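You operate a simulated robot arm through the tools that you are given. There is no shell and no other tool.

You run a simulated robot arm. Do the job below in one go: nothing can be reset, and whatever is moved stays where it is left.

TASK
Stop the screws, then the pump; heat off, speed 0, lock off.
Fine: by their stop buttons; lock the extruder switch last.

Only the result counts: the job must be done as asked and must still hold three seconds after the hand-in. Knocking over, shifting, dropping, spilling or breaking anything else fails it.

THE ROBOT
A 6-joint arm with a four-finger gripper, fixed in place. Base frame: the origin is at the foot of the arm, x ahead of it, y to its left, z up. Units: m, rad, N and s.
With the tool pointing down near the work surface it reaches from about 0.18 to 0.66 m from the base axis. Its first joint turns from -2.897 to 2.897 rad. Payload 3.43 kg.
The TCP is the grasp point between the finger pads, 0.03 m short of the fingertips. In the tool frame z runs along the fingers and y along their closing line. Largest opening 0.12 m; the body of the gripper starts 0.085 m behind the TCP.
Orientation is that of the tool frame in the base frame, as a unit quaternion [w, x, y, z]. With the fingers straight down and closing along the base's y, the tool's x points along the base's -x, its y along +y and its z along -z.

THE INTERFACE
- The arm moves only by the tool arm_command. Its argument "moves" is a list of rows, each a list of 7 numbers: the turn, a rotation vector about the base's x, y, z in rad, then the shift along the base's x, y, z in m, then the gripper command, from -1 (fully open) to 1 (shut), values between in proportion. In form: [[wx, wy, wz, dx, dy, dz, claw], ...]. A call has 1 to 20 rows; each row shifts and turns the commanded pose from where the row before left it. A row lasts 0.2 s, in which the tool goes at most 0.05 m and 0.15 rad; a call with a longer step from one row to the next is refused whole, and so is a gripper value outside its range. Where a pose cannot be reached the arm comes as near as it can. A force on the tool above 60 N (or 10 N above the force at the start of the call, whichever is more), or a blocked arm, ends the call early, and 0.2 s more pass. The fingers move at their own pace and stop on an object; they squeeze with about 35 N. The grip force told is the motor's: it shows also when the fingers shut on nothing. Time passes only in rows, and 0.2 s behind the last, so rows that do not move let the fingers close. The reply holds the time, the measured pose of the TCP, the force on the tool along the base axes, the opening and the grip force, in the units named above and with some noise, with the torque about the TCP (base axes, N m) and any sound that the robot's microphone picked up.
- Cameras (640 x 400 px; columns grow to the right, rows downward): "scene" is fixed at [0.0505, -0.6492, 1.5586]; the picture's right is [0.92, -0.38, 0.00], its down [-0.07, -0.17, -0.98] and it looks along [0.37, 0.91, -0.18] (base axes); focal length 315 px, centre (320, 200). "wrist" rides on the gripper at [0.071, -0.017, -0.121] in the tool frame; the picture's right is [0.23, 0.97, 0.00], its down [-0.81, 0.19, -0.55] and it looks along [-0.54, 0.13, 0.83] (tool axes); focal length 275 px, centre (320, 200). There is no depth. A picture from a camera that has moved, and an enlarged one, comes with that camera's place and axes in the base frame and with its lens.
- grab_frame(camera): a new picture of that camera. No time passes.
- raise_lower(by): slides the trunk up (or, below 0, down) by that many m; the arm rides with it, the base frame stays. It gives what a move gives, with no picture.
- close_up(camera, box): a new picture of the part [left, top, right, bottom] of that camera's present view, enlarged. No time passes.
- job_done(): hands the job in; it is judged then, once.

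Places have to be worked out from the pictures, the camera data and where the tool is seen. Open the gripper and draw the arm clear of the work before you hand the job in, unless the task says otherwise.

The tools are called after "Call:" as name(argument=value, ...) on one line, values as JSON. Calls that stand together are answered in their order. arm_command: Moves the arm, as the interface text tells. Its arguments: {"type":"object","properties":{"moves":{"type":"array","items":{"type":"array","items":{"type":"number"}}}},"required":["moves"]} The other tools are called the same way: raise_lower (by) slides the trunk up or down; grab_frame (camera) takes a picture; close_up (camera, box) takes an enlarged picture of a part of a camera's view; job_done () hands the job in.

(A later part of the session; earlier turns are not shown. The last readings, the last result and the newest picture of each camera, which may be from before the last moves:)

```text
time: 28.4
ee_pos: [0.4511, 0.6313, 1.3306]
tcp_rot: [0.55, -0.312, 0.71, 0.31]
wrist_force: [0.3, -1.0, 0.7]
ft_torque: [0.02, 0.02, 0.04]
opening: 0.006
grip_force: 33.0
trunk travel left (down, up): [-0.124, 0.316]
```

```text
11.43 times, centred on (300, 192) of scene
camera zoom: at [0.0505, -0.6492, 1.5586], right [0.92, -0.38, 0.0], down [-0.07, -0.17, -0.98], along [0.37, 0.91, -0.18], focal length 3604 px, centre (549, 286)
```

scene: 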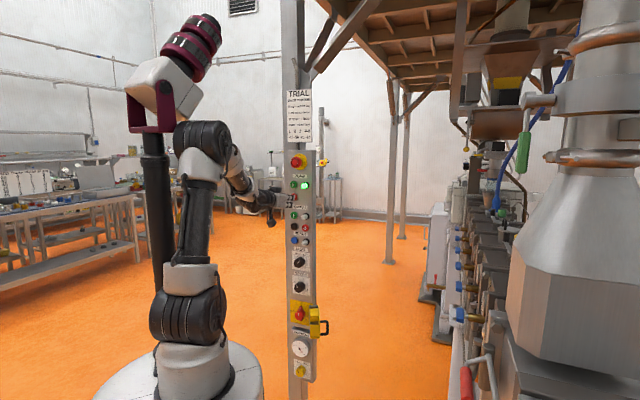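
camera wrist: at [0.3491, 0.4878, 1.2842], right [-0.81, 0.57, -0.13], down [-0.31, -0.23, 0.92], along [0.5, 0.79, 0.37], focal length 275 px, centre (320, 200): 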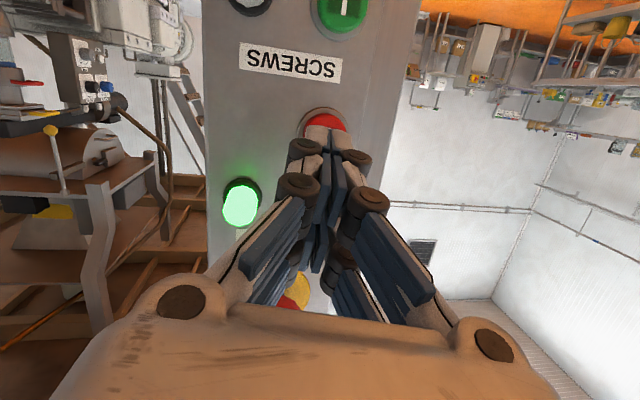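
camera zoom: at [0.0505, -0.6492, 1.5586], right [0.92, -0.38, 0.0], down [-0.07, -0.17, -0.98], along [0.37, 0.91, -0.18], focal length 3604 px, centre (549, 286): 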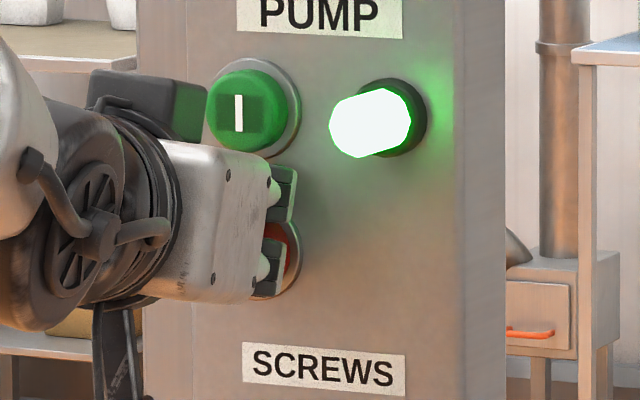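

No click yet, and the fingers have just parted slightly as at first contact before. I'll press a few mm more.

Call:
arm_command(moves=[[0, 0, 0, 0.0028, 0.0028, 0, 1], [0, 0, 0, 0.0028, 0.0028, 0, 1], [0, 0, 0, 0, 0, 0, 1]])

Call:
close_up(camera="scene", box=[280, 175, 320, 210])

```text
time: 29.2
ee_pos: [0.4552, 0.6369, 1.3309]
tcp_rot: [0.55, -0.311, 0.71, 0.31]
wrist_force: [-5.6, -7.8, -1.3]
ft_torque: [-0.06, 0.04, -0.03]
opening: 0.0057
grip_force: 34.0
trunk travel left (down, up): [-0.124, 0.316]
heard: click
```

```text
11.43 times, centred on (300, 192) of scene
camera zoom: at [0.0505, -0.6492, 1.5586], right [0.92, -0.38, 0.0], down [-0.07, -0.17, -0.98], along [0.37, 0.91, -0.18], focal length 3604 px, centre (549, 286)
```

zoom: 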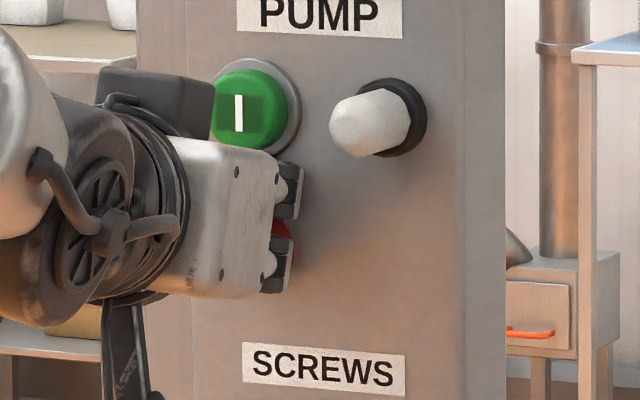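

Click heard and the PUMP lamp is out. I'll retract clear and lower the trunk again for the knobs: HEAT is at about lateral -0.112, z 1.022, and SPEED at about z 0.902.

Call:
arm_command(moves=[[0, 0, 0, -0.0247, -0.0247, 0, 1], [0, 0, -0.05, -0.0247, -0.0247, 0, 1], [0, 0, -0.05, -0.01, -0.03, 0, 1], [0, 0, 0, 0, -0.02, 0, 1], [0, 0, 0, 0, 0, 0, 1]])

Call:
raise_lower(by=-0.12)

Call:
arm_command(moves=[[0, 0, 0, 0, 0, -0.04, 0], [0, 0, 0, 0, 0, -0.04, 0], [0, 0, 0, 0, 0, -0.04, 0], [0, 0, 0, 0, 0, -0.04, 0], [0, 0, 0, 0, 0, 0, 0]])

Call:
grab_frame(camera="wrist")

Call:
grab_frame(camera="scene")

```text
time: 30.4
ee_pos: [0.3954, 0.5391, 1.3325]
tcp_rot: [0.565, -0.275, 0.725, 0.282]
wrist_force: [0.1, 0.7, 0.6]
ft_torque: [0.0, 0.01, 0.01]
opening: 0.0
grip_force: 33.9
trunk travel left (down, up): [-0.124, 0.316]
```

```text
time: 31.9
ee_pos: [0.3958, 0.539, 1.2124]
tcp_rot: [0.564, -0.276, 0.725, 0.283]
wrist_force: [0.2, 0.7, 1.0]
ft_torque: [-0.02, -0.01, -0.02]
opening: 0.0
grip_force: 33.4
trunk travel left (down, up): [-0.004, 0.436]
```

```text
time: 33.1
ee_pos: [0.396, 0.5403, 1.0535]
tcp_rot: [0.564, -0.277, 0.724, 0.283]
wrist_force: [-0.1, -0.7, -0.3]
ft_torque: [0.03, 0.01, -0.01]
opening: 0.0599
grip_force: 0.1
trunk travel left (down, up): [-0.004, 0.436]
```

```text
taken
camera wrist: at [0.313, 0.4353, 1.0065], right [-0.75, 0.65, -0.13], down [-0.33, -0.2, 0.92], along [0.57, 0.73, 0.37], focal length 275 px, centre (320, 200)
```

wrist: 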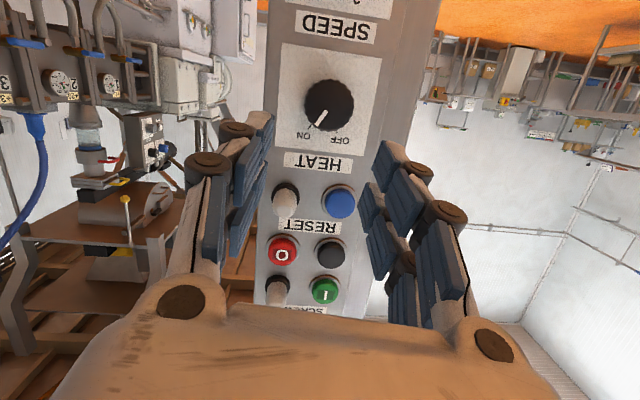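

```text
taken
```

scene: 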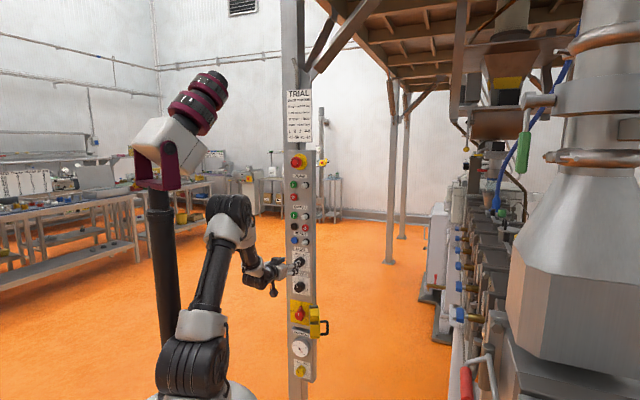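

Good view of HEAT, whose pointer is at ON. I'll square the tool to the panel normal (level, az 0.785, no roll) and centre it on the knob at a stand-off.

Call:
arm_command(moves=[[0.0395, -0.106, -0.017, 0.0035, 0.0106, -0.0155, 0], [0.0395, -0.106, -0.017, 0.0035, 0.0106, -0.0155, 0], [0, 0, 0, 0, 0, 0, 0]])

Call:
grab_frame(camera="wrist")

Call:
close_up(camera="scene", box=[260, 230, 340, 300])

```text
time: 34.0
ee_pos: [0.4044, 0.5598, 1.0204]
tcp_rot: [0.654, -0.27, 0.654, 0.269]
wrist_force: [-0.8, -0.4, -0.3]
ft_torque: [0.01, -0.03, -0.02]
opening: 0.0602
grip_force: 0.0
trunk travel left (down, up): [-0.004, 0.436]
```

```text
taken
camera wrist: at [0.33, 0.4635, 0.9484], right [-0.69, 0.69, -0.23], down [-0.53, -0.26, 0.81], along [0.5, 0.68, 0.54], focal length 275 px, centre (320, 200)
```

wrist: 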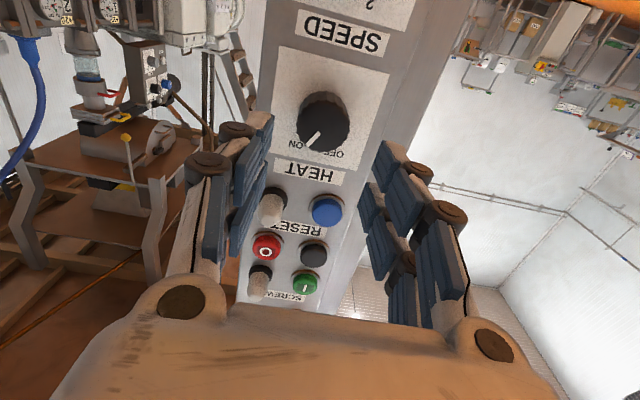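

```text
5.71 times, centred on (300, 265) of scene
camera zoom: at [0.0505, -0.6492, 1.5586], right [0.92, -0.38, 0.0], down [-0.07, -0.17, -0.98], along [0.37, 0.91, -0.18], focal length 1802 px, centre (434, -171)
```

zoom: 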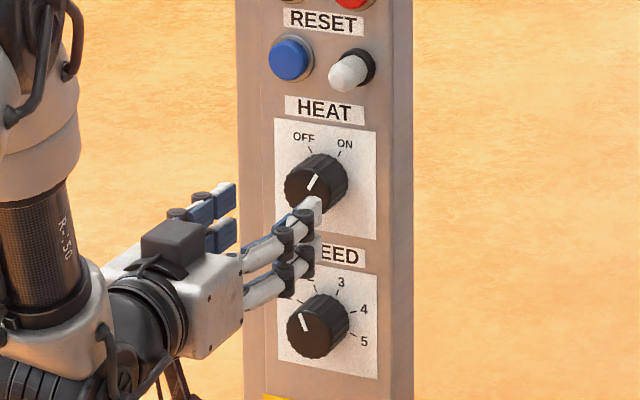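

The tool is square to the panel and centred on HEAT (knob at lateral -0.112, z 1.02; tool lateral -0.110, z 1.020). I'll open a bit and slide over the knob.

Call:
arm_command(moves=[[0, 0, 0, 0, 0, 0, -0.25], [0, 0, 0, 0.0149, 0.0156, 0, -0.25], [0, 0, 0, 0.0149, 0.0156, 0, -0.25], [0, 0, 0, 0.0149, 0.0156, 0, -0.25], [0, 0, 0, 0.0131, 0.0135, 0, -0.25], [0, 0, 0, 0, 0, 0, -0.25]])

Call:
grab_frame(camera="wrist")

Call:
close_up(camera="scene", box=[270, 235, 330, 295])

```text
time: 35.4
ee_pos: [0.461, 0.6184, 1.0205]
tcp_rot: [0.653, -0.269, 0.654, 0.271]
wrist_force: [1.2, -0.5, -0.1]
ft_torque: [-0.02, 0.02, 0.03]
opening: 0.0752
grip_force: 0.1
trunk travel left (down, up): [-0.004, 0.436]
```

```text
taken
camera wrist: at [0.387, 0.5214, 0.9489], right [-0.69, 0.69, -0.23], down [-0.53, -0.25, 0.81], along [0.5, 0.68, 0.54], focal length 275 px, centre (320, 200)
```

wrist: 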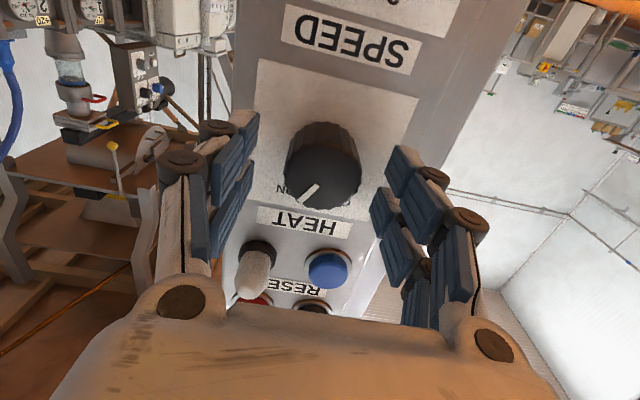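

```text
6.67 times, centred on (300, 265) of scene
camera zoom: at [0.0505, -0.6492, 1.5586], right [0.92, -0.38, 0.0], down [-0.07, -0.17, -0.98], along [0.37, 0.91, -0.18], focal length 2103 px, centre (453, -233)
```

zoom: 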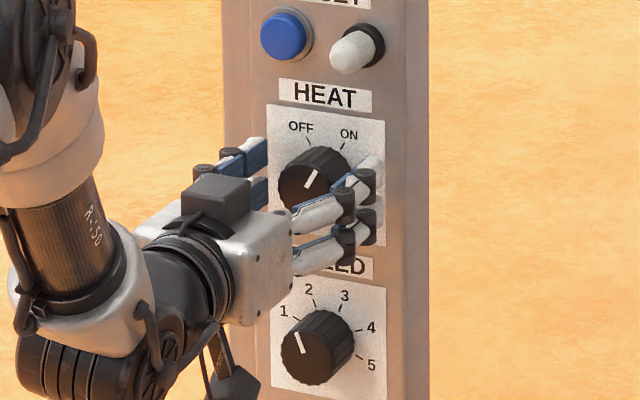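

Fingers straddle the knob evenly. I'll close on it.

Call:
arm_command(moves=[[0, 0, 0, 0, 0, 0, 1], [0, 0, 0, 0, 0, 0, 1], [0, 0, 0, 0, 0, 0, 1]])

Call:
close_up(camera="scene", box=[270, 235, 330, 295])

```text
time: 36.1
ee_pos: [0.4603, 0.6182, 1.0199]
tcp_rot: [0.654, -0.269, 0.654, 0.27]
wrist_force: [-2.7, 3.1, 0.4]
ft_torque: [0.05, 0.02, 0.13]
opening: 0.041
grip_force: 26.0
trunk travel left (down, up): [-0.004, 0.436]
```

```text
6.67 times, centred on (300, 265) of scene
camera zoom: at [0.0505, -0.6492, 1.5586], right [0.92, -0.38, 0.0], down [-0.07, -0.17, -0.98], along [0.37, 0.91, -0.18], focal length 2103 px, centre (453, -233)
```

zoom: 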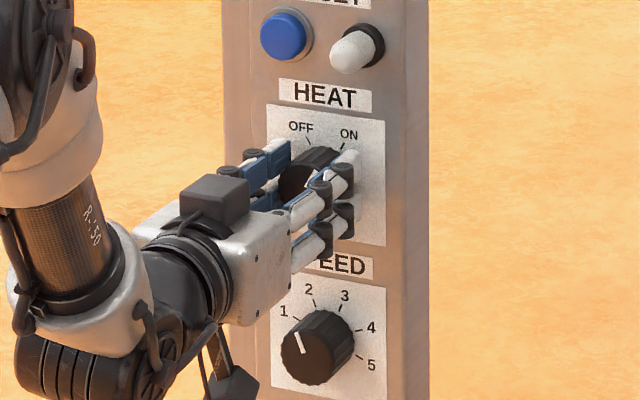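

Gripped at 0.041 m with small side force. I'll turn counter-clockwise (toward OFF) half-way first and check.

Call:
arm_command(moves=[[-0.0926, -0.0926, 0, 0, 0, 0, 1], [-0.0926, -0.0926, 0, 0, 0, 0, 1], [-0.0926, -0.0926, 0, 0, 0, 0, 1], [-0.0926, -0.0926, 0, 0, 0, 0, 1], [0, 0, 0, 0, 0, 0, 1]])

Call:
grab_frame(camera="wrist")

Call:
close_up(camera="scene", box=[270, 235, 330, 295])

```text
time: 37.4
ee_pos: [0.4596, 0.6186, 1.0204]
tcp_rot: [0.701, -0.431, 0.561, 0.09]
wrist_force: [-13.7, -12.6, -8.0]
ft_torque: [0.16, -0.15, 0.22]
opening: 0.0406
grip_force: 44.8
trunk travel left (down, up): [-0.004, 0.436]
```

```text
taken
camera wrist: at [0.4091, 0.4987, 0.9669], right [-0.51, 0.51, -0.69], down [-0.8, 0.02, 0.61], along [0.32, 0.86, 0.4], focal length 275 px, centre (320, 200)
```

wrist: 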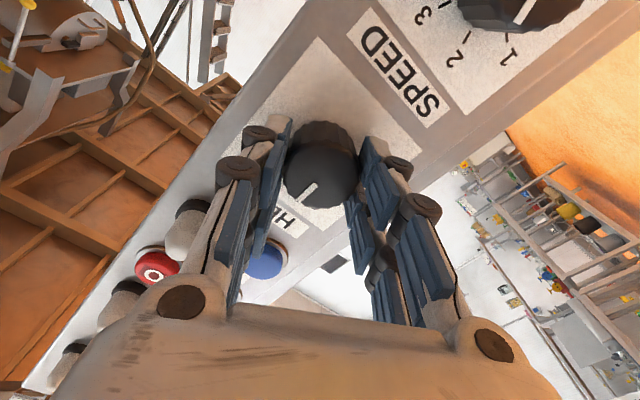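

```text
6.67 times, centred on (300, 265) of scene
camera zoom: at [0.0505, -0.6492, 1.5586], right [0.92, -0.38, 0.0], down [-0.07, -0.17, -0.98], along [0.37, 0.91, -0.18], focal length 2103 px, centre (453, -233)
```

zoom: 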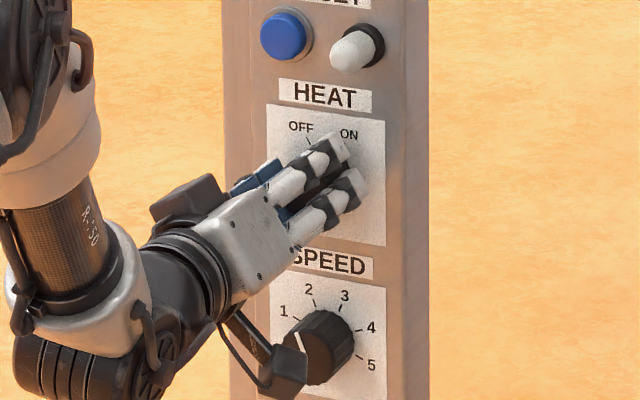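

The knob follows the fingers; about 30° done. I'll turn the remaining 30° or so.

Call:
arm_command(moves=[[-0.0926, -0.0926, 0, 0, 0, 0, 1], [-0.0926, -0.0926, 0, 0, 0, 0, 1], [-0.0926, -0.0926, 0, 0, 0, 0, 1], [-0.0926, -0.0926, 0, 0, 0, 0, 1], [0, 0, 0, 0, 0, 0, 1]])

Call:
grab_frame(camera="wrist")

Call:
close_up(camera="scene", box=[270, 235, 330, 295])

```text
time: 38.5
ee_pos: [0.4593, 0.6195, 1.0201]
tcp_rot: [0.701, -0.562, 0.43, -0.093]
wrist_force: [-21.6, -13.8, -14.1]
ft_torque: [-0.22, 0.45, 0.11]
opening: 0.0408
grip_force: 45.1
trunk travel left (down, up): [-0.004, 0.436]
```

```text
taken
camera wrist: at [0.423, 0.4851, 0.9987], right [-0.2, 0.2, -0.96], down [-0.96, 0.17, 0.24], along [0.21, 0.96, 0.16], focal length 275 px, centre (320, 200)
```

wrist: 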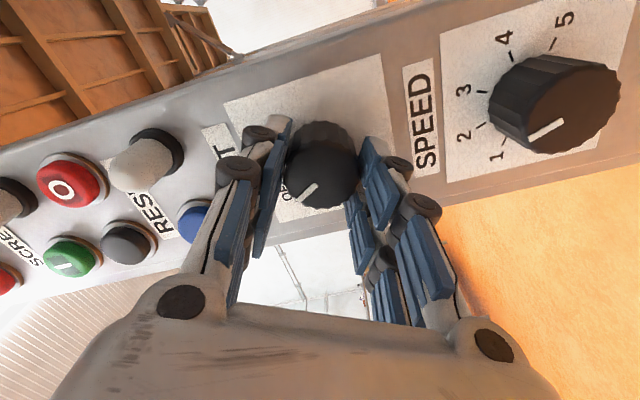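

```text
6.67 times, centred on (300, 265) of scene
camera zoom: at [0.0505, -0.6492, 1.5586], right [0.92, -0.38, 0.0], down [-0.07, -0.17, -0.98], along [0.37, 0.91, -0.18], focal length 2103 px, centre (453, -233)
```

zoom: 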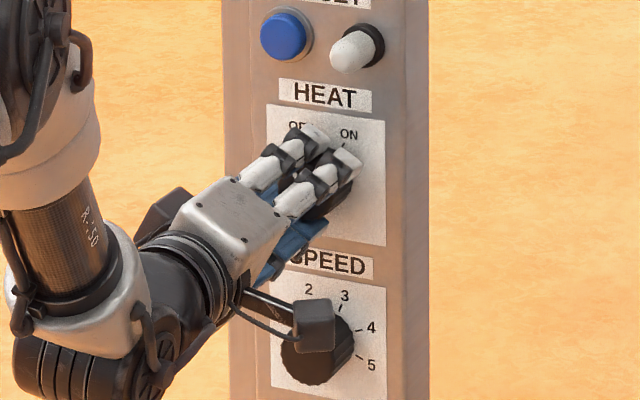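

It has turned 60°. I'll zoom in to compare the pointer with the OFF mark.

Call:
close_up(camera="wrist", box=[260, 110, 380, 220])

```text
3.64 times, centred on (320, 165) of wrist
camera zoom: at [0.423, 0.4851, 0.9987], right [-0.2, 0.2, -0.96], down [-0.96, 0.17, 0.24], along [0.21, 0.96, 0.16], focal length 1001 px, centre (320, 327)
```

zoom: 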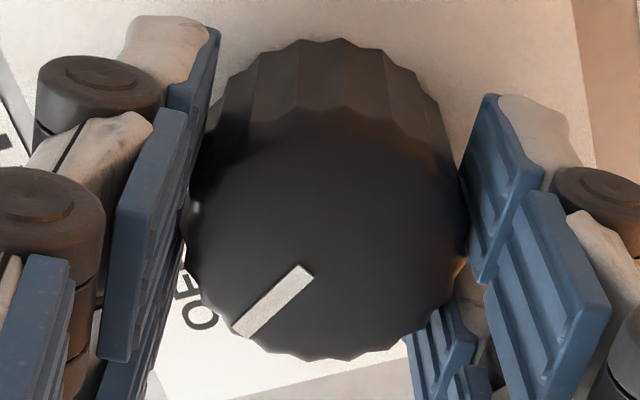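

The pointer looks toward OFF. I'll release, back off and check it.

Call:
arm_command(moves=[[0, 0, 0, 0, 0, 0, -0.25], [0, 0, 0, 0, 0, 0, -0.25], [0, 0, 0, 0, 0, 0, -0.25], [0, 0, 0, -0.02, -0.02, 0, -0.25], [0, 0, 0, -0.02, -0.02, 0, -0.25], [0, 0, 0, -0.015, -0.015, 0, -0.25], [0, 0, 0, 0, 0, 0, -0.25]])

Call:
grab_frame(camera="wrist")

Call:
close_up(camera="scene", box=[270, 235, 330, 295])

```text
time: 40.1
ee_pos: [0.4083, 0.5657, 1.0204]
tcp_rot: [0.702, -0.561, 0.43, -0.092]
wrist_force: [0.4, -0.1, 0.1]
ft_torque: [-0.02, 0.01, 0.01]
opening: 0.0751
grip_force: 0.1
trunk travel left (down, up): [-0.004, 0.436]
```

```text
taken
camera wrist: at [0.3707, 0.4312, 1.0], right [-0.2, 0.21, -0.96], down [-0.96, 0.17, 0.24], along [0.22, 0.96, 0.16], focal length 275 px, centre (320, 200)
```

wrist: 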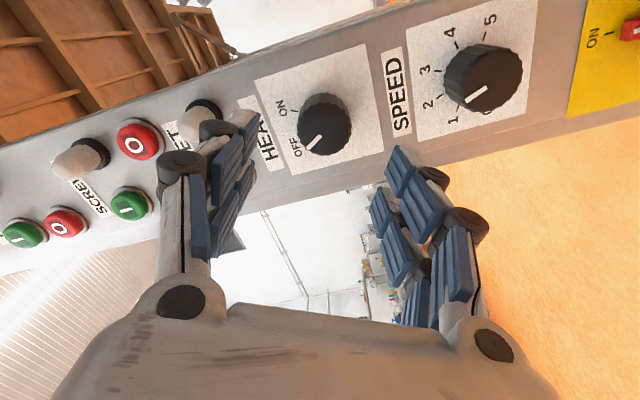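

```text
6.67 times, centred on (300, 265) of scene
camera zoom: at [0.0505, -0.6492, 1.5586], right [0.92, -0.38, 0.0], down [-0.07, -0.17, -0.98], along [0.37, 0.91, -0.18], focal length 2103 px, centre (453, -233)
```

zoom: 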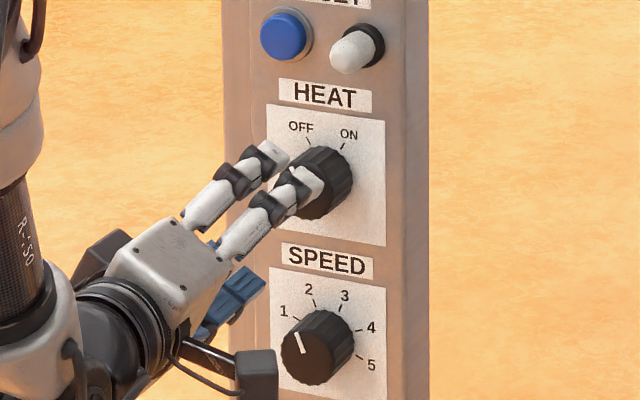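

HEAT now points to OFF. I'll zoom in on both knobs to read the pointers precisely.

Call:
close_up(camera="wrist", box=[250, 60, 390, 180])

Call:
close_up(camera="wrist", box=[400, 0, 560, 140])

```text
3.33 times, centred on (320, 120) of wrist
camera zoom: at [0.3707, 0.4312, 1.0], right [-0.2, 0.21, -0.96], down [-0.96, 0.17, 0.24], along [0.22, 0.96, 0.16], focal length 918 px, centre (320, 467)
```

zoom: 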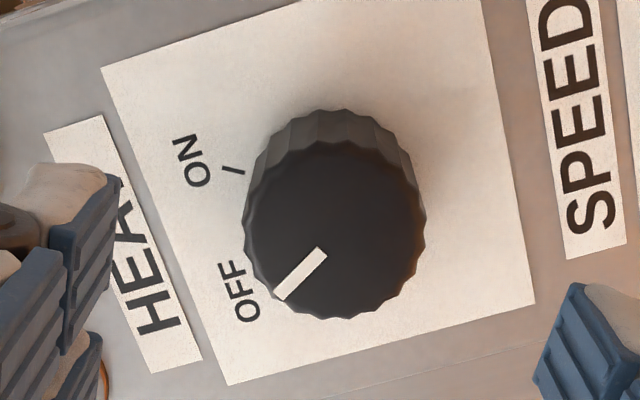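

```text
2.86 times, centred on (480, 70) of wrist
camera zoom: at [0.3707, 0.4312, 1.0], right [-0.2, 0.21, -0.96], down [-0.96, 0.17, 0.24], along [0.22, 0.96, 0.16], focal length 786 px, centre (-137, 571)
```

zoom: 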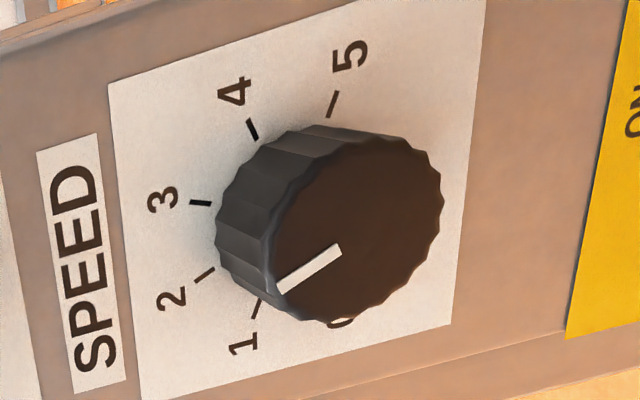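

HEAT's pointer reads 30° left of top, which is on OFF. SPEED's marks are 45° apart, with the pointer at 2 (22.5° left), so 0 needs a 90° counter-clockwise turn. I'll roll the hand back and drop to SPEED (z ≈ 0.902).

Call:
arm_command(moves=[[0.0926, 0.0926, 0, -0.003, -0.003, -0.0148, -0.25], [0.0926, 0.0926, 0, 0, 0, -0.0148, -0.25], [0.0926, 0.0926, 0, 0, 0, -0.0148, -0.25], [0.0926, 0.0926, 0, 0, 0, -0.0148, -0.25], [0.0926, 0.0926, 0, 0, 0, -0.0148, -0.25], [0.0926, 0.0926, 0, 0, 0, -0.0148, -0.25], [0.0926, 0.0926, 0, 0, 0, -0.0148, -0.25], [0.0926, 0.0926, 0, 0, 0, -0.0148, -0.25], [0, 0, 0, 0, 0, 0, -0.25]])

Call:
grab_frame(camera="wrist")

Call:
close_up(camera="scene", box=[265, 240, 335, 310])

```text
time: 42.1
ee_pos: [0.4021, 0.562, 0.9014]
tcp_rot: [0.654, -0.268, 0.654, 0.27]
wrist_force: [0.9, -0.2, -0.4]
ft_torque: [0.02, -0.01, 0.01]
opening: 0.0751
grip_force: 0.1
trunk travel left (down, up): [-0.004, 0.436]
```

```text
taken
camera wrist: at [0.3283, 0.466, 0.8297], right [-0.69, 0.69, -0.23], down [-0.53, -0.26, 0.81], along [0.5, 0.68, 0.54], focal length 275 px, centre (320, 200)
```

wrist: 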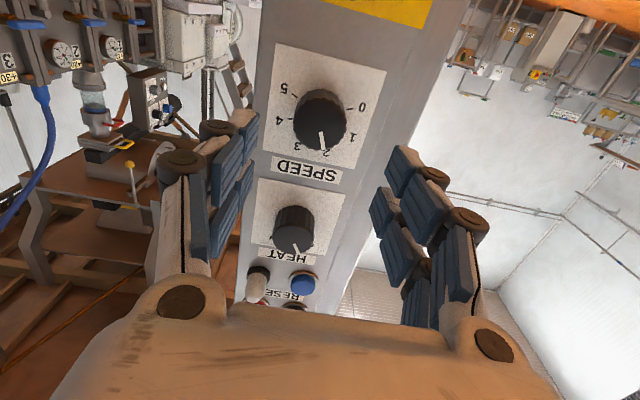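

```text
5.71 times, centred on (300, 275) of scene
camera zoom: at [0.0505, -0.6492, 1.5586], right [0.92, -0.38, 0.0], down [-0.07, -0.17, -0.98], along [0.37, 0.91, -0.18], focal length 1802 px, centre (434, -229)
```

zoom: 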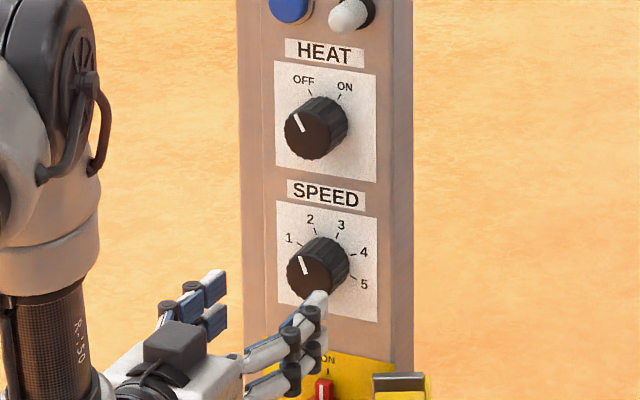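

HEAT is clearly at OFF, and the hand is centred on SPEED as it was for HEAT. I'll slide on and grip it.

Call:
arm_command(moves=[[0, 0, 0, 0.0154, 0.0148, 0, -0.25], [0, 0, 0, 0.0154, 0.0148, 0, -0.25], [0, 0, 0, 0.0154, 0.0148, 0, -0.25], [0, 0, 0, 0.0132, 0.0126, 0, -0.25], [0, 0, 0, 0, 0, 0, -0.25], [0, 0, 0, 0, 0, 0, 1], [0, 0, 0, 0, 0, 0, 1], [0, 0, 0, 0, 0, 0, 1]])

Call:
close_up(camera="scene", box=[265, 240, 335, 310])

```text
time: 44.0
ee_pos: [0.4631, 0.6216, 0.9033]
tcp_rot: [0.653, -0.271, 0.653, 0.271]
wrist_force: [-8.4, 8.6, 0.0]
ft_torque: [-0.01, 0.11, 0.6]
opening: 0.0415
grip_force: 27.0
trunk travel left (down, up): [-0.004, 0.436]
```

```text
5.71 times, centred on (300, 275) of scene
camera zoom: at [0.0505, -0.6492, 1.5586], right [0.92, -0.38, 0.0], down [-0.07, -0.17, -0.98], along [0.37, 0.91, -0.18], focal length 1802 px, centre (434, -229)
```

zoom: 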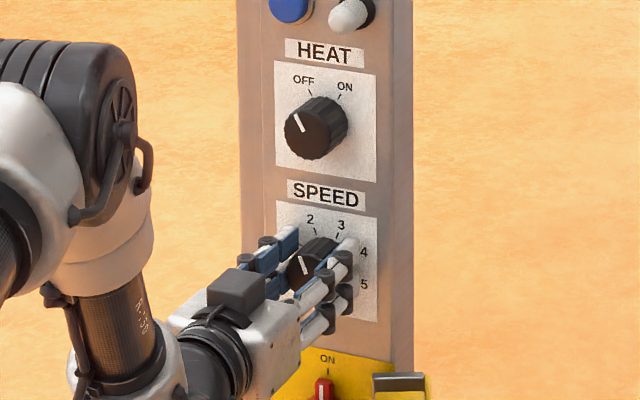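

Gripped, with a 12 N side force to the left. I'll ease 1.5 mm left and turn 90° counter-clockwise.

Call:
arm_command(moves=[[0, 0, 0, -0.0012, 0.0012, 0, 1], [-0.0926, -0.0926, 0, 0, 0, 0, 1], [-0.0926, -0.0926, 0, 0, 0, 0, 1], [-0.0926, -0.0926, 0, 0, 0, 0, 1], [-0.0926, -0.0926, 0, 0, 0, 0, 1], [-0.0926, -0.0926, 0, 0, 0, 0, 1], [-0.0926, -0.0926, 0, 0, 0, 0, 1], [0, 0, 0, 0, 0, 0, 1]])

Call:
grab_frame(camera="wrist")

```text
time: 45.8
ee_pos: [0.4589, 0.6239, 0.9013]
tcp_rot: [0.707, -0.501, 0.498, 0.0]
wrist_force: [6.7, 36.3, -2.1]
ft_torque: [0.11, 0.0, 0.54]
opening: 0.0414
grip_force: 45.5
trunk travel left (down, up): [-0.004, 0.436]
```

```text
taken
camera wrist: at [0.4191, 0.4942, 0.863], right [-0.37, 0.37, -0.85], down [-0.89, 0.11, 0.43], along [0.25, 0.92, 0.29], focal length 275 px, centre (320, 200)
```

wrist: 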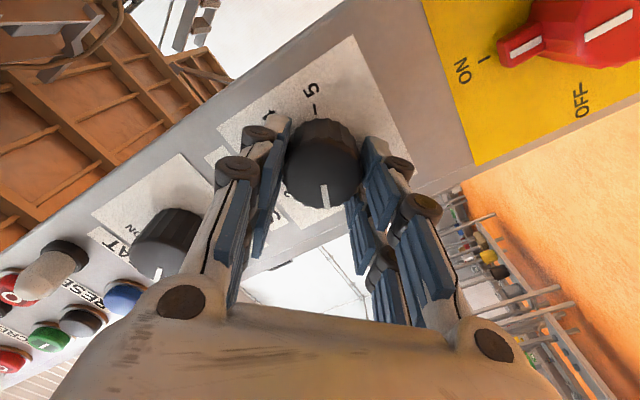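

Half-way (45°), with about 36 N building up because the knob axis is slightly off my rotation centre. I'll shift the command toward the measured pose and finish the turn.

Call:
arm_command(moves=[[0, 0, 0, -0.001, 0.0035, 0, 1], [-0.0926, -0.0926, 0, 0, 0, 0, 1], [-0.0926, -0.0926, 0, 0, 0, 0, 1], [-0.0926, -0.0926, 0, 0, 0, 0, 1], [0, 0, 0, 0, 0, 0, 1]])

Call:
grab_frame(camera="wrist")

```text
time: 47.0
ee_pos: [0.459, 0.6243, 0.8998]
tcp_rot: [0.693, -0.588, 0.392, -0.139]
wrist_force: [-8.1, 3.7, -4.6]
ft_torque: [-0.12, 0.15, -0.21]
opening: 0.0411
grip_force: 44.8
trunk travel left (down, up): [-0.004, 0.436]
```

```text
taken
camera wrist: at [0.4248, 0.4878, 0.8888], right [-0.11, 0.11, -0.99], down [-0.97, 0.19, 0.13], along [0.2, 0.98, 0.09], focal length 275 px, centre (320, 200)
```

wrist: 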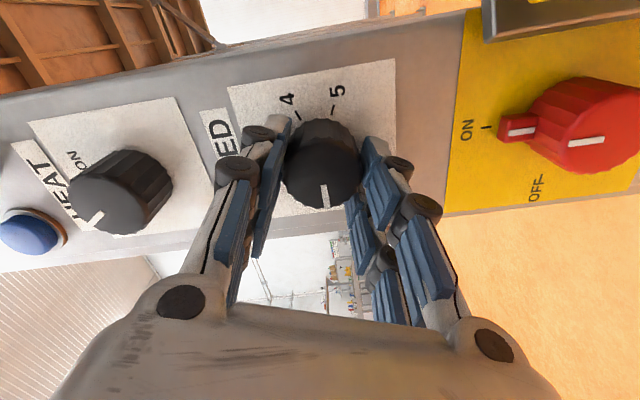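

Forces dropped and the knob is following. I'll turn the last 22°.

Call:
arm_command(moves=[[-0.0926, -0.0926, 0, 0, 0, 0, 1], [-0.0926, -0.0926, 0, 0, 0, 0, 1], [-0.0926, -0.0926, 0, 0, 0, 0, 1], [0, 0, 0, 0, 0, 0, 1]])

Call:
grab_frame(camera="wrist")

Call:
close_up(camera="wrist", box=[220, 60, 420, 220])

```text
time: 48.0
ee_pos: [0.4594, 0.6242, 0.8986]
tcp_rot: [-0.651, 0.656, -0.27, 0.271]
wrist_force: [-12.8, 1.2, -19.5]
ft_torque: [0.13, 0.41, -0.33]
opening: 0.0413
grip_force: 45.1
trunk travel left (down, up): [-0.004, 0.436]
```

```text
taken
camera wrist: at [0.4243, 0.4888, 0.9161], right [0.16, -0.17, -0.97], down [-0.96, 0.18, -0.19], along [0.21, 0.97, -0.13], focal length 275 px, centre (320, 200)
```

wrist: 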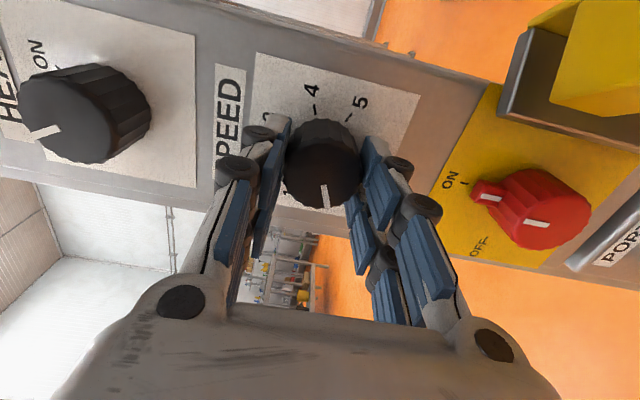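

```text
2.50 times, centred on (320, 140) of wrist
camera zoom: at [0.4243, 0.4888, 0.9161], right [0.16, -0.17, -0.97], down [-0.96, 0.18, -0.19], along [0.21, 0.97, -0.13], focal length 688 px, centre (320, 350)
```

zoom: 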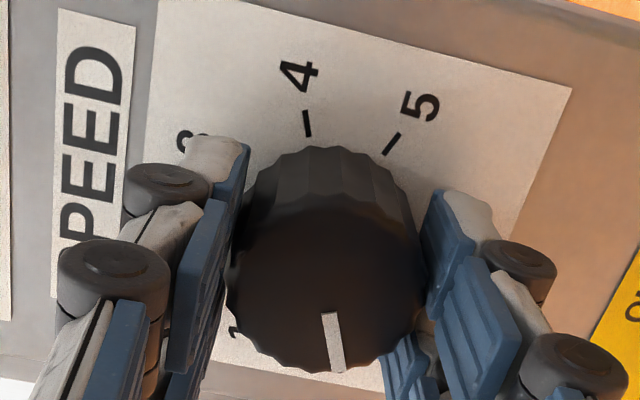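

The turn is complete. I'll release, back off and read the pointer.

Call:
arm_command(moves=[[0, 0, 0, 0, 0, 0, -0.25], [0, 0, 0, 0, 0, 0, -0.25], [0, 0, 0, 0, 0, 0, -0.25], [0, 0, 0, -0.02, -0.02, 0, -0.25], [0, 0, 0, -0.02, -0.02, 0, -0.25], [0, 0, 0, -0.015, -0.015, 0, -0.25], [0, 0, 0, 0, 0, 0, -0.25]])

Call:
grab_frame(camera="wrist")

Call:
close_up(camera="wrist", box=[240, 40, 440, 200])

Call:
close_up(camera="scene", box=[265, 240, 335, 340])

```text
time: 49.5
ee_pos: [0.405, 0.5692, 0.9031]
tcp_rot: [0.655, -0.653, 0.27, -0.27]
wrist_force: [-0.3, 0.0, 1.0]
ft_torque: [0.0, -0.02, 0.0]
opening: 0.0751
grip_force: 0.0
trunk travel left (down, up): [-0.004, 0.436]
```

```text
taken
camera wrist: at [0.3694, 0.4331, 0.92], right [0.17, -0.16, -0.97], down [-0.96, 0.18, -0.19], along [0.21, 0.97, -0.12], focal length 275 px, centre (320, 200)
```

wrist: 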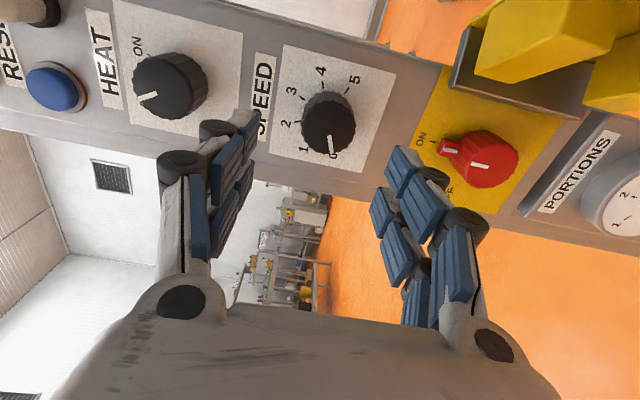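

```text
2.50 times, centred on (340, 120) of wrist
camera zoom: at [0.3694, 0.4331, 0.92], right [0.17, -0.16, -0.97], down [-0.96, 0.18, -0.19], along [0.21, 0.97, -0.12], focal length 688 px, centre (270, 400)
```

zoom: 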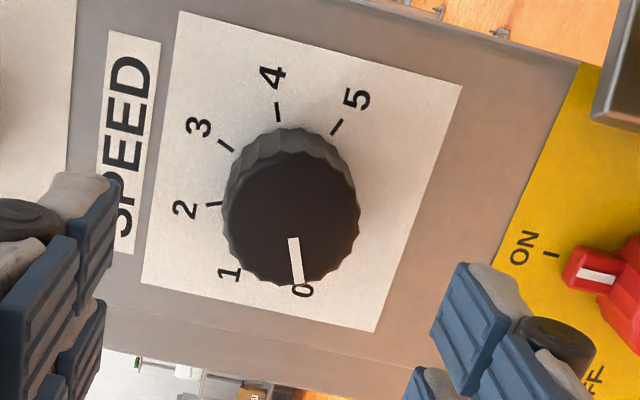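

```text
4.00 times, centred on (300, 290) of scene
camera zoom: at [0.0505, -0.6492, 1.5586], right [0.92, -0.38, 0.0], down [-0.07, -0.17, -0.98], along [0.37, 0.91, -0.18], focal length 1262 px, centre (400, -160)
```

zoom: 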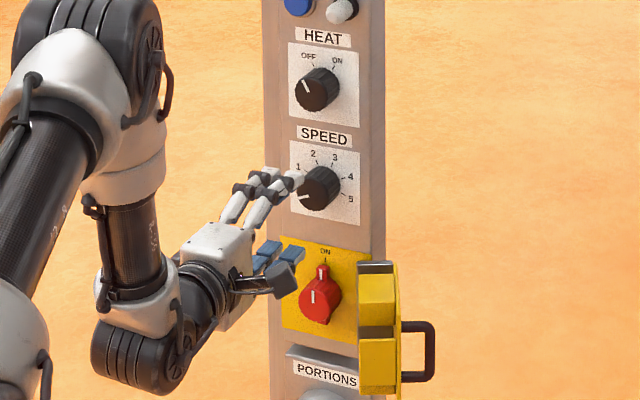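

SPEED's pointer is exactly on 0. Next is the red switch (z ≈ 0.77), which needs a 90° counter-clockwise turn. The open cover is close on its right, so I'll back off further, roll the hand to a slanted grip and lower in front of the switch to look.

Call:
arm_command(moves=[[0, 0, 0, -0.02, -0.02, 0, -0.25], [0, 0, 0, -0.02, -0.02, 0, -0.25], [0.099, 0.099, 0, 0, 0, -0.009, -0.25], [0.099, 0.099, 0, 0, 0, -0.009, -0.25], [0.099, 0.099, 0, 0, 0, -0.009, -0.25], [0.099, 0.099, 0, 0, 0, -0.009, -0.25], [0.099, 0.099, 0, 0, 0, -0.009, -0.25], [0.099, 0.099, 0, 0, 0, -0.009, -0.25], [0.099, 0.099, 0, 0, 0, -0.009, -0.25], [0.099, 0.099, 0, 0, 0, -0.009, -0.25], [0.099, 0.099, 0, 0, 0, -0.009, -0.25], [0.099, 0.099, 0, 0, 0, -0.009, -0.25], [0.099, 0.099, 0, 0, 0, -0.009, -0.25], [0, 0, 0, 0, 0, 0, -0.25]])

Call:
grab_frame(camera="wrist")

Call:
close_up(camera="scene", box=[265, 280, 345, 350])

```text
time: 52.5
ee_pos: [0.3648, 0.5291, 0.8023]
tcp_rot: [0.658, -0.279, 0.649, 0.26]
wrist_force: [-1.0, 0.2, -0.1]
ft_torque: [0.0, -0.03, 0.02]
opening: 0.0748
grip_force: 0.0
trunk travel left (down, up): [-0.004, 0.436]
```

```text
taken
camera wrist: at [0.2918, 0.4311, 0.7326], right [-0.68, 0.69, -0.26], down [-0.54, -0.24, 0.8], along [0.49, 0.69, 0.53], focal length 275 px, centre (320, 200)
```

wrist: 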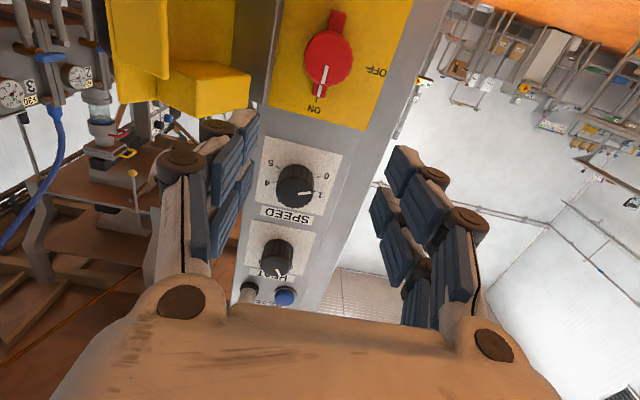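

```text
5.71 times, centred on (305, 315) of scene
camera zoom: at [0.0505, -0.6492, 1.5586], right [0.92, -0.38, 0.0], down [-0.07, -0.17, -0.98], along [0.37, 0.91, -0.18], focal length 1802 px, centre (406, -457)
```

zoom: 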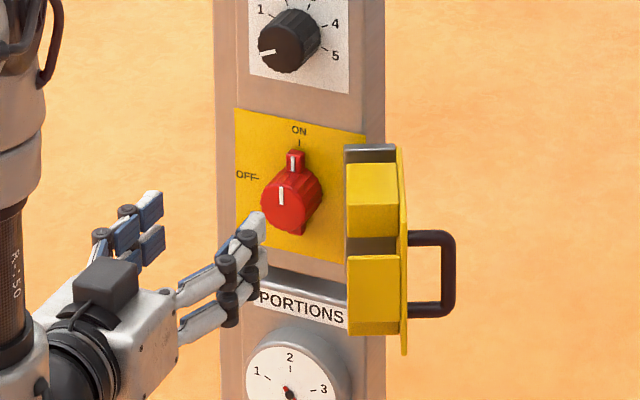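

The switch is reachable with the tool level, at about lateral -0.112, z 0.766. The cover blocks sit about 6 cm to its right, so I'll roll 30° clockwise for clearance, centre, and move partly in.

Call:
arm_command(moves=[[0.0926, 0.0926, 0, 0.0007, -0.0007, -0.009, -0.25], [0.0926, 0.0926, 0, 0.0007, -0.0007, -0.009, -0.25], [0.0926, 0.0926, 0, 0.0007, -0.0007, -0.009, -0.25], [0.0926, 0.0926, 0, 0.0007, -0.0007, -0.009, -0.25], [0, 0, 0, 0.015, 0.015, 0, -0.25], [0, 0, 0, 0.015, 0.015, 0, -0.25], [0, 0, 0, 0, 0, 0, -0.25]])

Call:
grab_frame(camera="wrist")

Call:
close_up(camera="scene", box=[265, 280, 345, 350])

```text
time: 54.1
ee_pos: [0.397, 0.5579, 0.7681]
tcp_rot: [0.568, -0.102, 0.7, 0.421]
wrist_force: [0.7, 0.0, 0.0]
ft_torque: [-0.01, -0.01, -0.05]
opening: 0.075
grip_force: 0.1
trunk travel left (down, up): [-0.004, 0.436]
```

```text
taken
camera wrist: at [0.298, 0.4861, 0.6974], right [-0.68, 0.69, 0.26], down [-0.24, -0.54, 0.81], along [0.69, 0.49, 0.53], focal length 275 px, centre (320, 200)
```

wrist: 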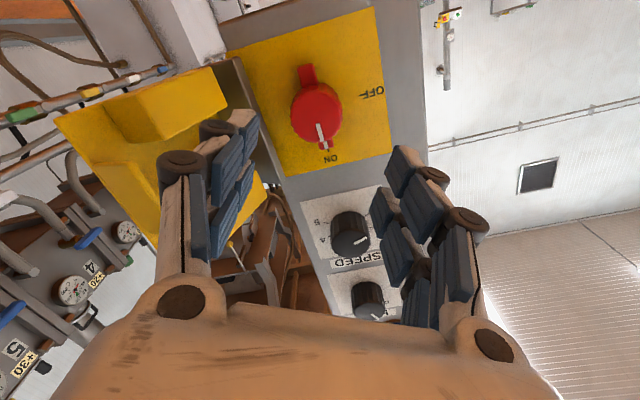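

```text
5.71 times, centred on (305, 315) of scene
camera zoom: at [0.0505, -0.6492, 1.5586], right [0.92, -0.38, 0.0], down [-0.07, -0.17, -0.98], along [0.37, 0.91, -0.18], focal length 1802 px, centre (406, -457)
```

zoom: 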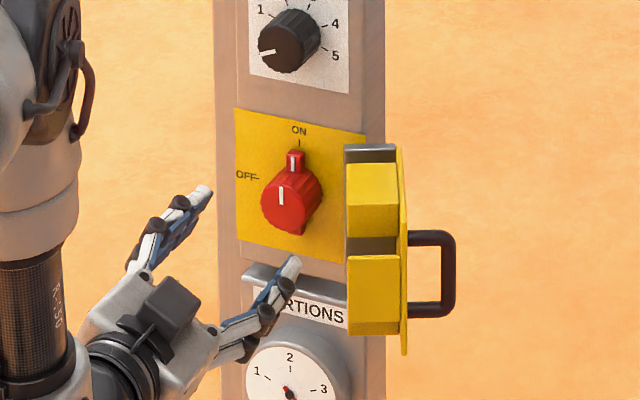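

I'll zoom to fix the knob's centre against the finger axis before going in.

Call:
close_up(camera="wrist", box=[220, 40, 420, 180])

```text
2.86 times, centred on (320, 110) of wrist
camera zoom: at [0.298, 0.4861, 0.6974], right [-0.68, 0.69, 0.26], down [-0.24, -0.54, 0.81], along [0.69, 0.49, 0.53], focal length 786 px, centre (320, 457)
```

zoom: 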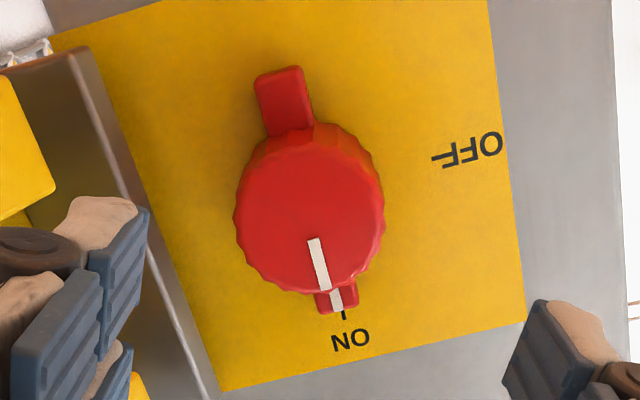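

The cylinder's centre is about 3 mm right of and 5 mm below my axis, so the switch is near lateral -0.111, z 0.764. I'll correct, narrow the opening slightly and slide on.

Call:
arm_command(moves=[[0, 0, 0, 0.0018, -0.0018, -0.0042, -0.1], [0, 0, 0, 0.0155, 0.0155, 0, -0.1], [0, 0, 0, 0.0155, 0.0155, 0, -0.1], [0, 0, 0, 0.0155, 0.0155, 0, -0.1], [0, 0, 0, 0, 0, 0, -0.1]])

Call:
grab_frame(camera="wrist")

Call:
close_up(camera="scene", box=[265, 280, 345, 350])

```text
time: 55.4
ee_pos: [0.4456, 0.6007, 0.7622]
tcp_rot: [0.568, -0.102, 0.7, 0.421]
wrist_force: [-0.2, -0.3, 0.6]
ft_torque: [0.01, -0.03, -0.03]
opening: 0.0662
grip_force: 0.0
trunk travel left (down, up): [-0.004, 0.436]
```

```text
taken
camera wrist: at [0.3463, 0.5299, 0.6922], right [-0.68, 0.69, 0.26], down [-0.24, -0.54, 0.81], along [0.69, 0.49, 0.53], focal length 275 px, centre (320, 200)
```

wrist: 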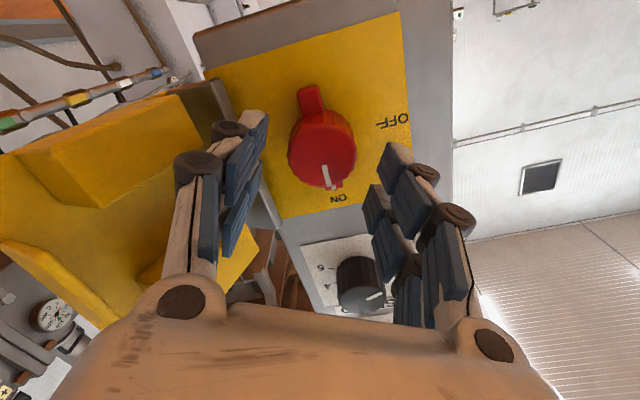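

```text
5.71 times, centred on (305, 315) of scene
camera zoom: at [0.0505, -0.6492, 1.5586], right [0.92, -0.38, 0.0], down [-0.07, -0.17, -0.98], along [0.37, 0.91, -0.18], focal length 1802 px, centre (406, -457)
```

zoom: 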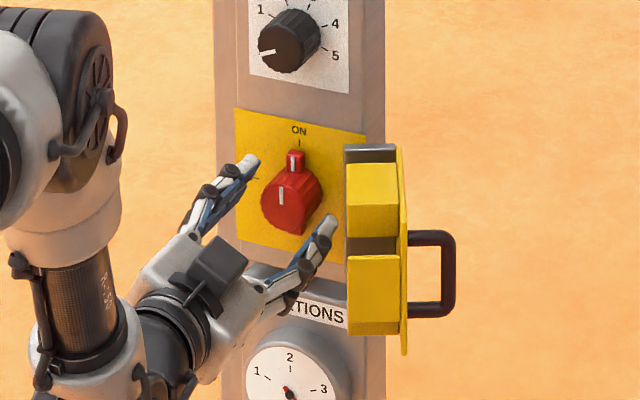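

Well centred between the fingers, and clear of the cover. I'll go the last 24 mm and close.

Call:
arm_command(moves=[[0, 0, 0, 0.0085, 0.0085, -0.0008, -0.1], [0, 0, 0, 0.0085, 0.0085, -0.0007, -0.1], [0, 0, 0, 0, 0, 0, -0.1], [0, 0, 0, 0, 0, 0, 1], [0, 0, 0, 0, 0, 0, 1], [0, 0, 0, 0, 0, 0, 1]])

Call:
grab_frame(camera="wrist")

```text
time: 56.8
ee_pos: [0.4615, 0.6188, 0.7619]
tcp_rot: [0.569, -0.105, 0.699, 0.42]
wrist_force: [-6.3, 6.0, 0.6]
ft_torque: [-0.64, -0.96, 0.17]
opening: 0.041
grip_force: 33.8
trunk travel left (down, up): [-0.004, 0.436]
```

```text
taken
camera wrist: at [0.3626, 0.5469, 0.6913], right [-0.68, 0.68, 0.25], down [-0.24, -0.54, 0.81], along [0.69, 0.49, 0.53], focal length 275 px, centre (320, 200)
```

wrist: 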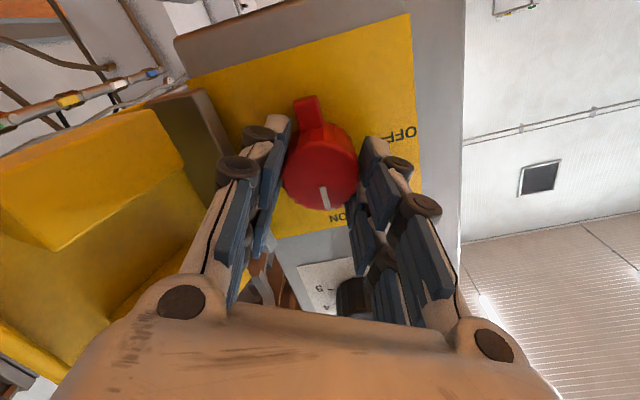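

Gripped. I'll turn counter-clockwise by 45° first and check the forces.

Call:
arm_command(moves=[[0, 0, 0, -0.0008, 0.0008, 0, 1], [-0.0926, -0.0926, 0, 0, 0, 0, 1], [-0.0926, -0.0926, 0, 0, 0, 0, 1], [-0.0926, -0.0926, 0, 0, 0, 0, 1], [-0.0926, -0.0926, 0, 0, 0, 0, 1], [-0.0926, -0.0926, 0, 0, 0, 0, 1], [-0.0926, -0.0926, 0, 0, 0, 0, 1], [0, 0, 0, 0, 0, 0, 1]])

Call:
grab_frame(camera="wrist")

```text
time: 58.5
ee_pos: [0.4604, 0.6195, 0.7614]
tcp_rot: [0.687, -0.363, 0.606, 0.17]
wrist_force: [-11.5, 12.2, 0.7]
ft_torque: [-0.01, 0.05, 0.29]
opening: 0.04
grip_force: 44.9
trunk travel left (down, up): [-0.004, 0.436]
```

```text
taken
camera wrist: at [0.401, 0.5087, 0.6982], right [-0.61, 0.61, -0.5], down [-0.69, -0.09, 0.72], along [0.39, 0.79, 0.48], focal length 275 px, centre (320, 200)
```

wrist: 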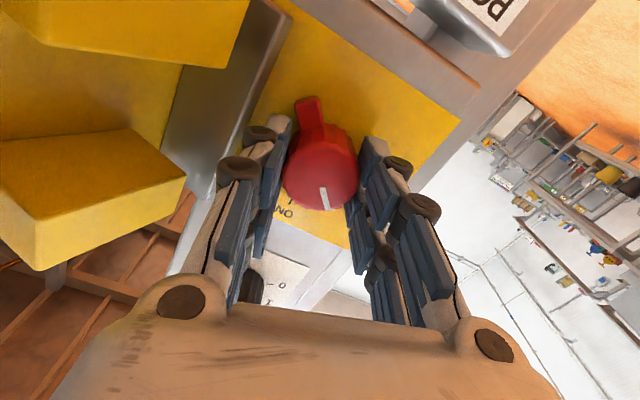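

The switch follows and the forces are modest. I'll turn the remaining 45°.

Call:
arm_command(moves=[[0, 0, 0, -0.001, 0.001, 0, 1], [-0.0926, -0.0926, 0, 0, 0, 0, 1], [-0.0926, -0.0926, 0, 0, 0, 0, 1], [-0.0926, -0.0926, 0, 0, 0, 0, 1], [-0.0926, -0.0926, 0, 0, 0, 0, 1], [-0.0926, -0.0926, 0, 0, 0, 0, 1], [-0.0926, -0.0926, 0, 0, 0, 0, 1], [0, 0, 0, 0, 0, 0, 1]])

Call:
grab_frame(camera="wrist")

Call:
close_up(camera="scene", box=[265, 280, 345, 350])

```text
time: 60.4
ee_pos: [0.4607, 0.621, 0.7606]
tcp_rot: [0.7, -0.568, 0.42, -0.105]
wrist_force: [-17.0, -1.7, -6.5]
ft_torque: [-0.15, 0.11, 0.15]
opening: 0.04
grip_force: 45.3
trunk travel left (down, up): [-0.004, 0.436]
```

```text
taken
camera wrist: at [0.4246, 0.4851, 0.7422], right [-0.18, 0.18, -0.97], down [-0.96, 0.18, 0.21], along [0.21, 0.97, 0.14], focal length 275 px, centre (320, 200)
```

wrist: 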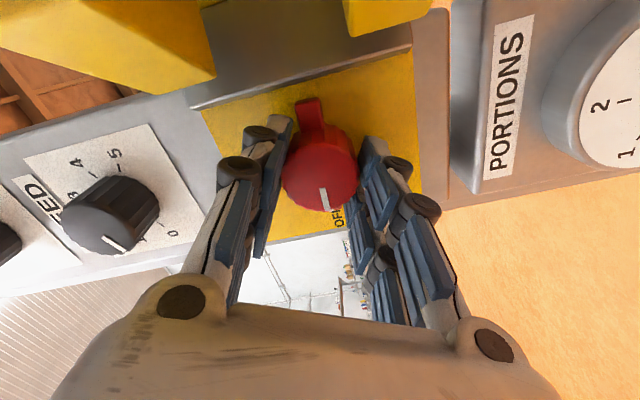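

```text
5.71 times, centred on (305, 315) of scene
camera zoom: at [0.0505, -0.6492, 1.5586], right [0.92, -0.38, 0.0], down [-0.07, -0.17, -0.98], along [0.37, 0.91, -0.18], focal length 1802 px, centre (406, -457)
```

zoom: 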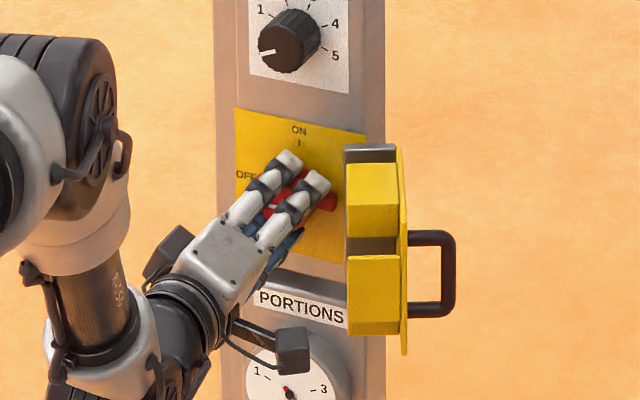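

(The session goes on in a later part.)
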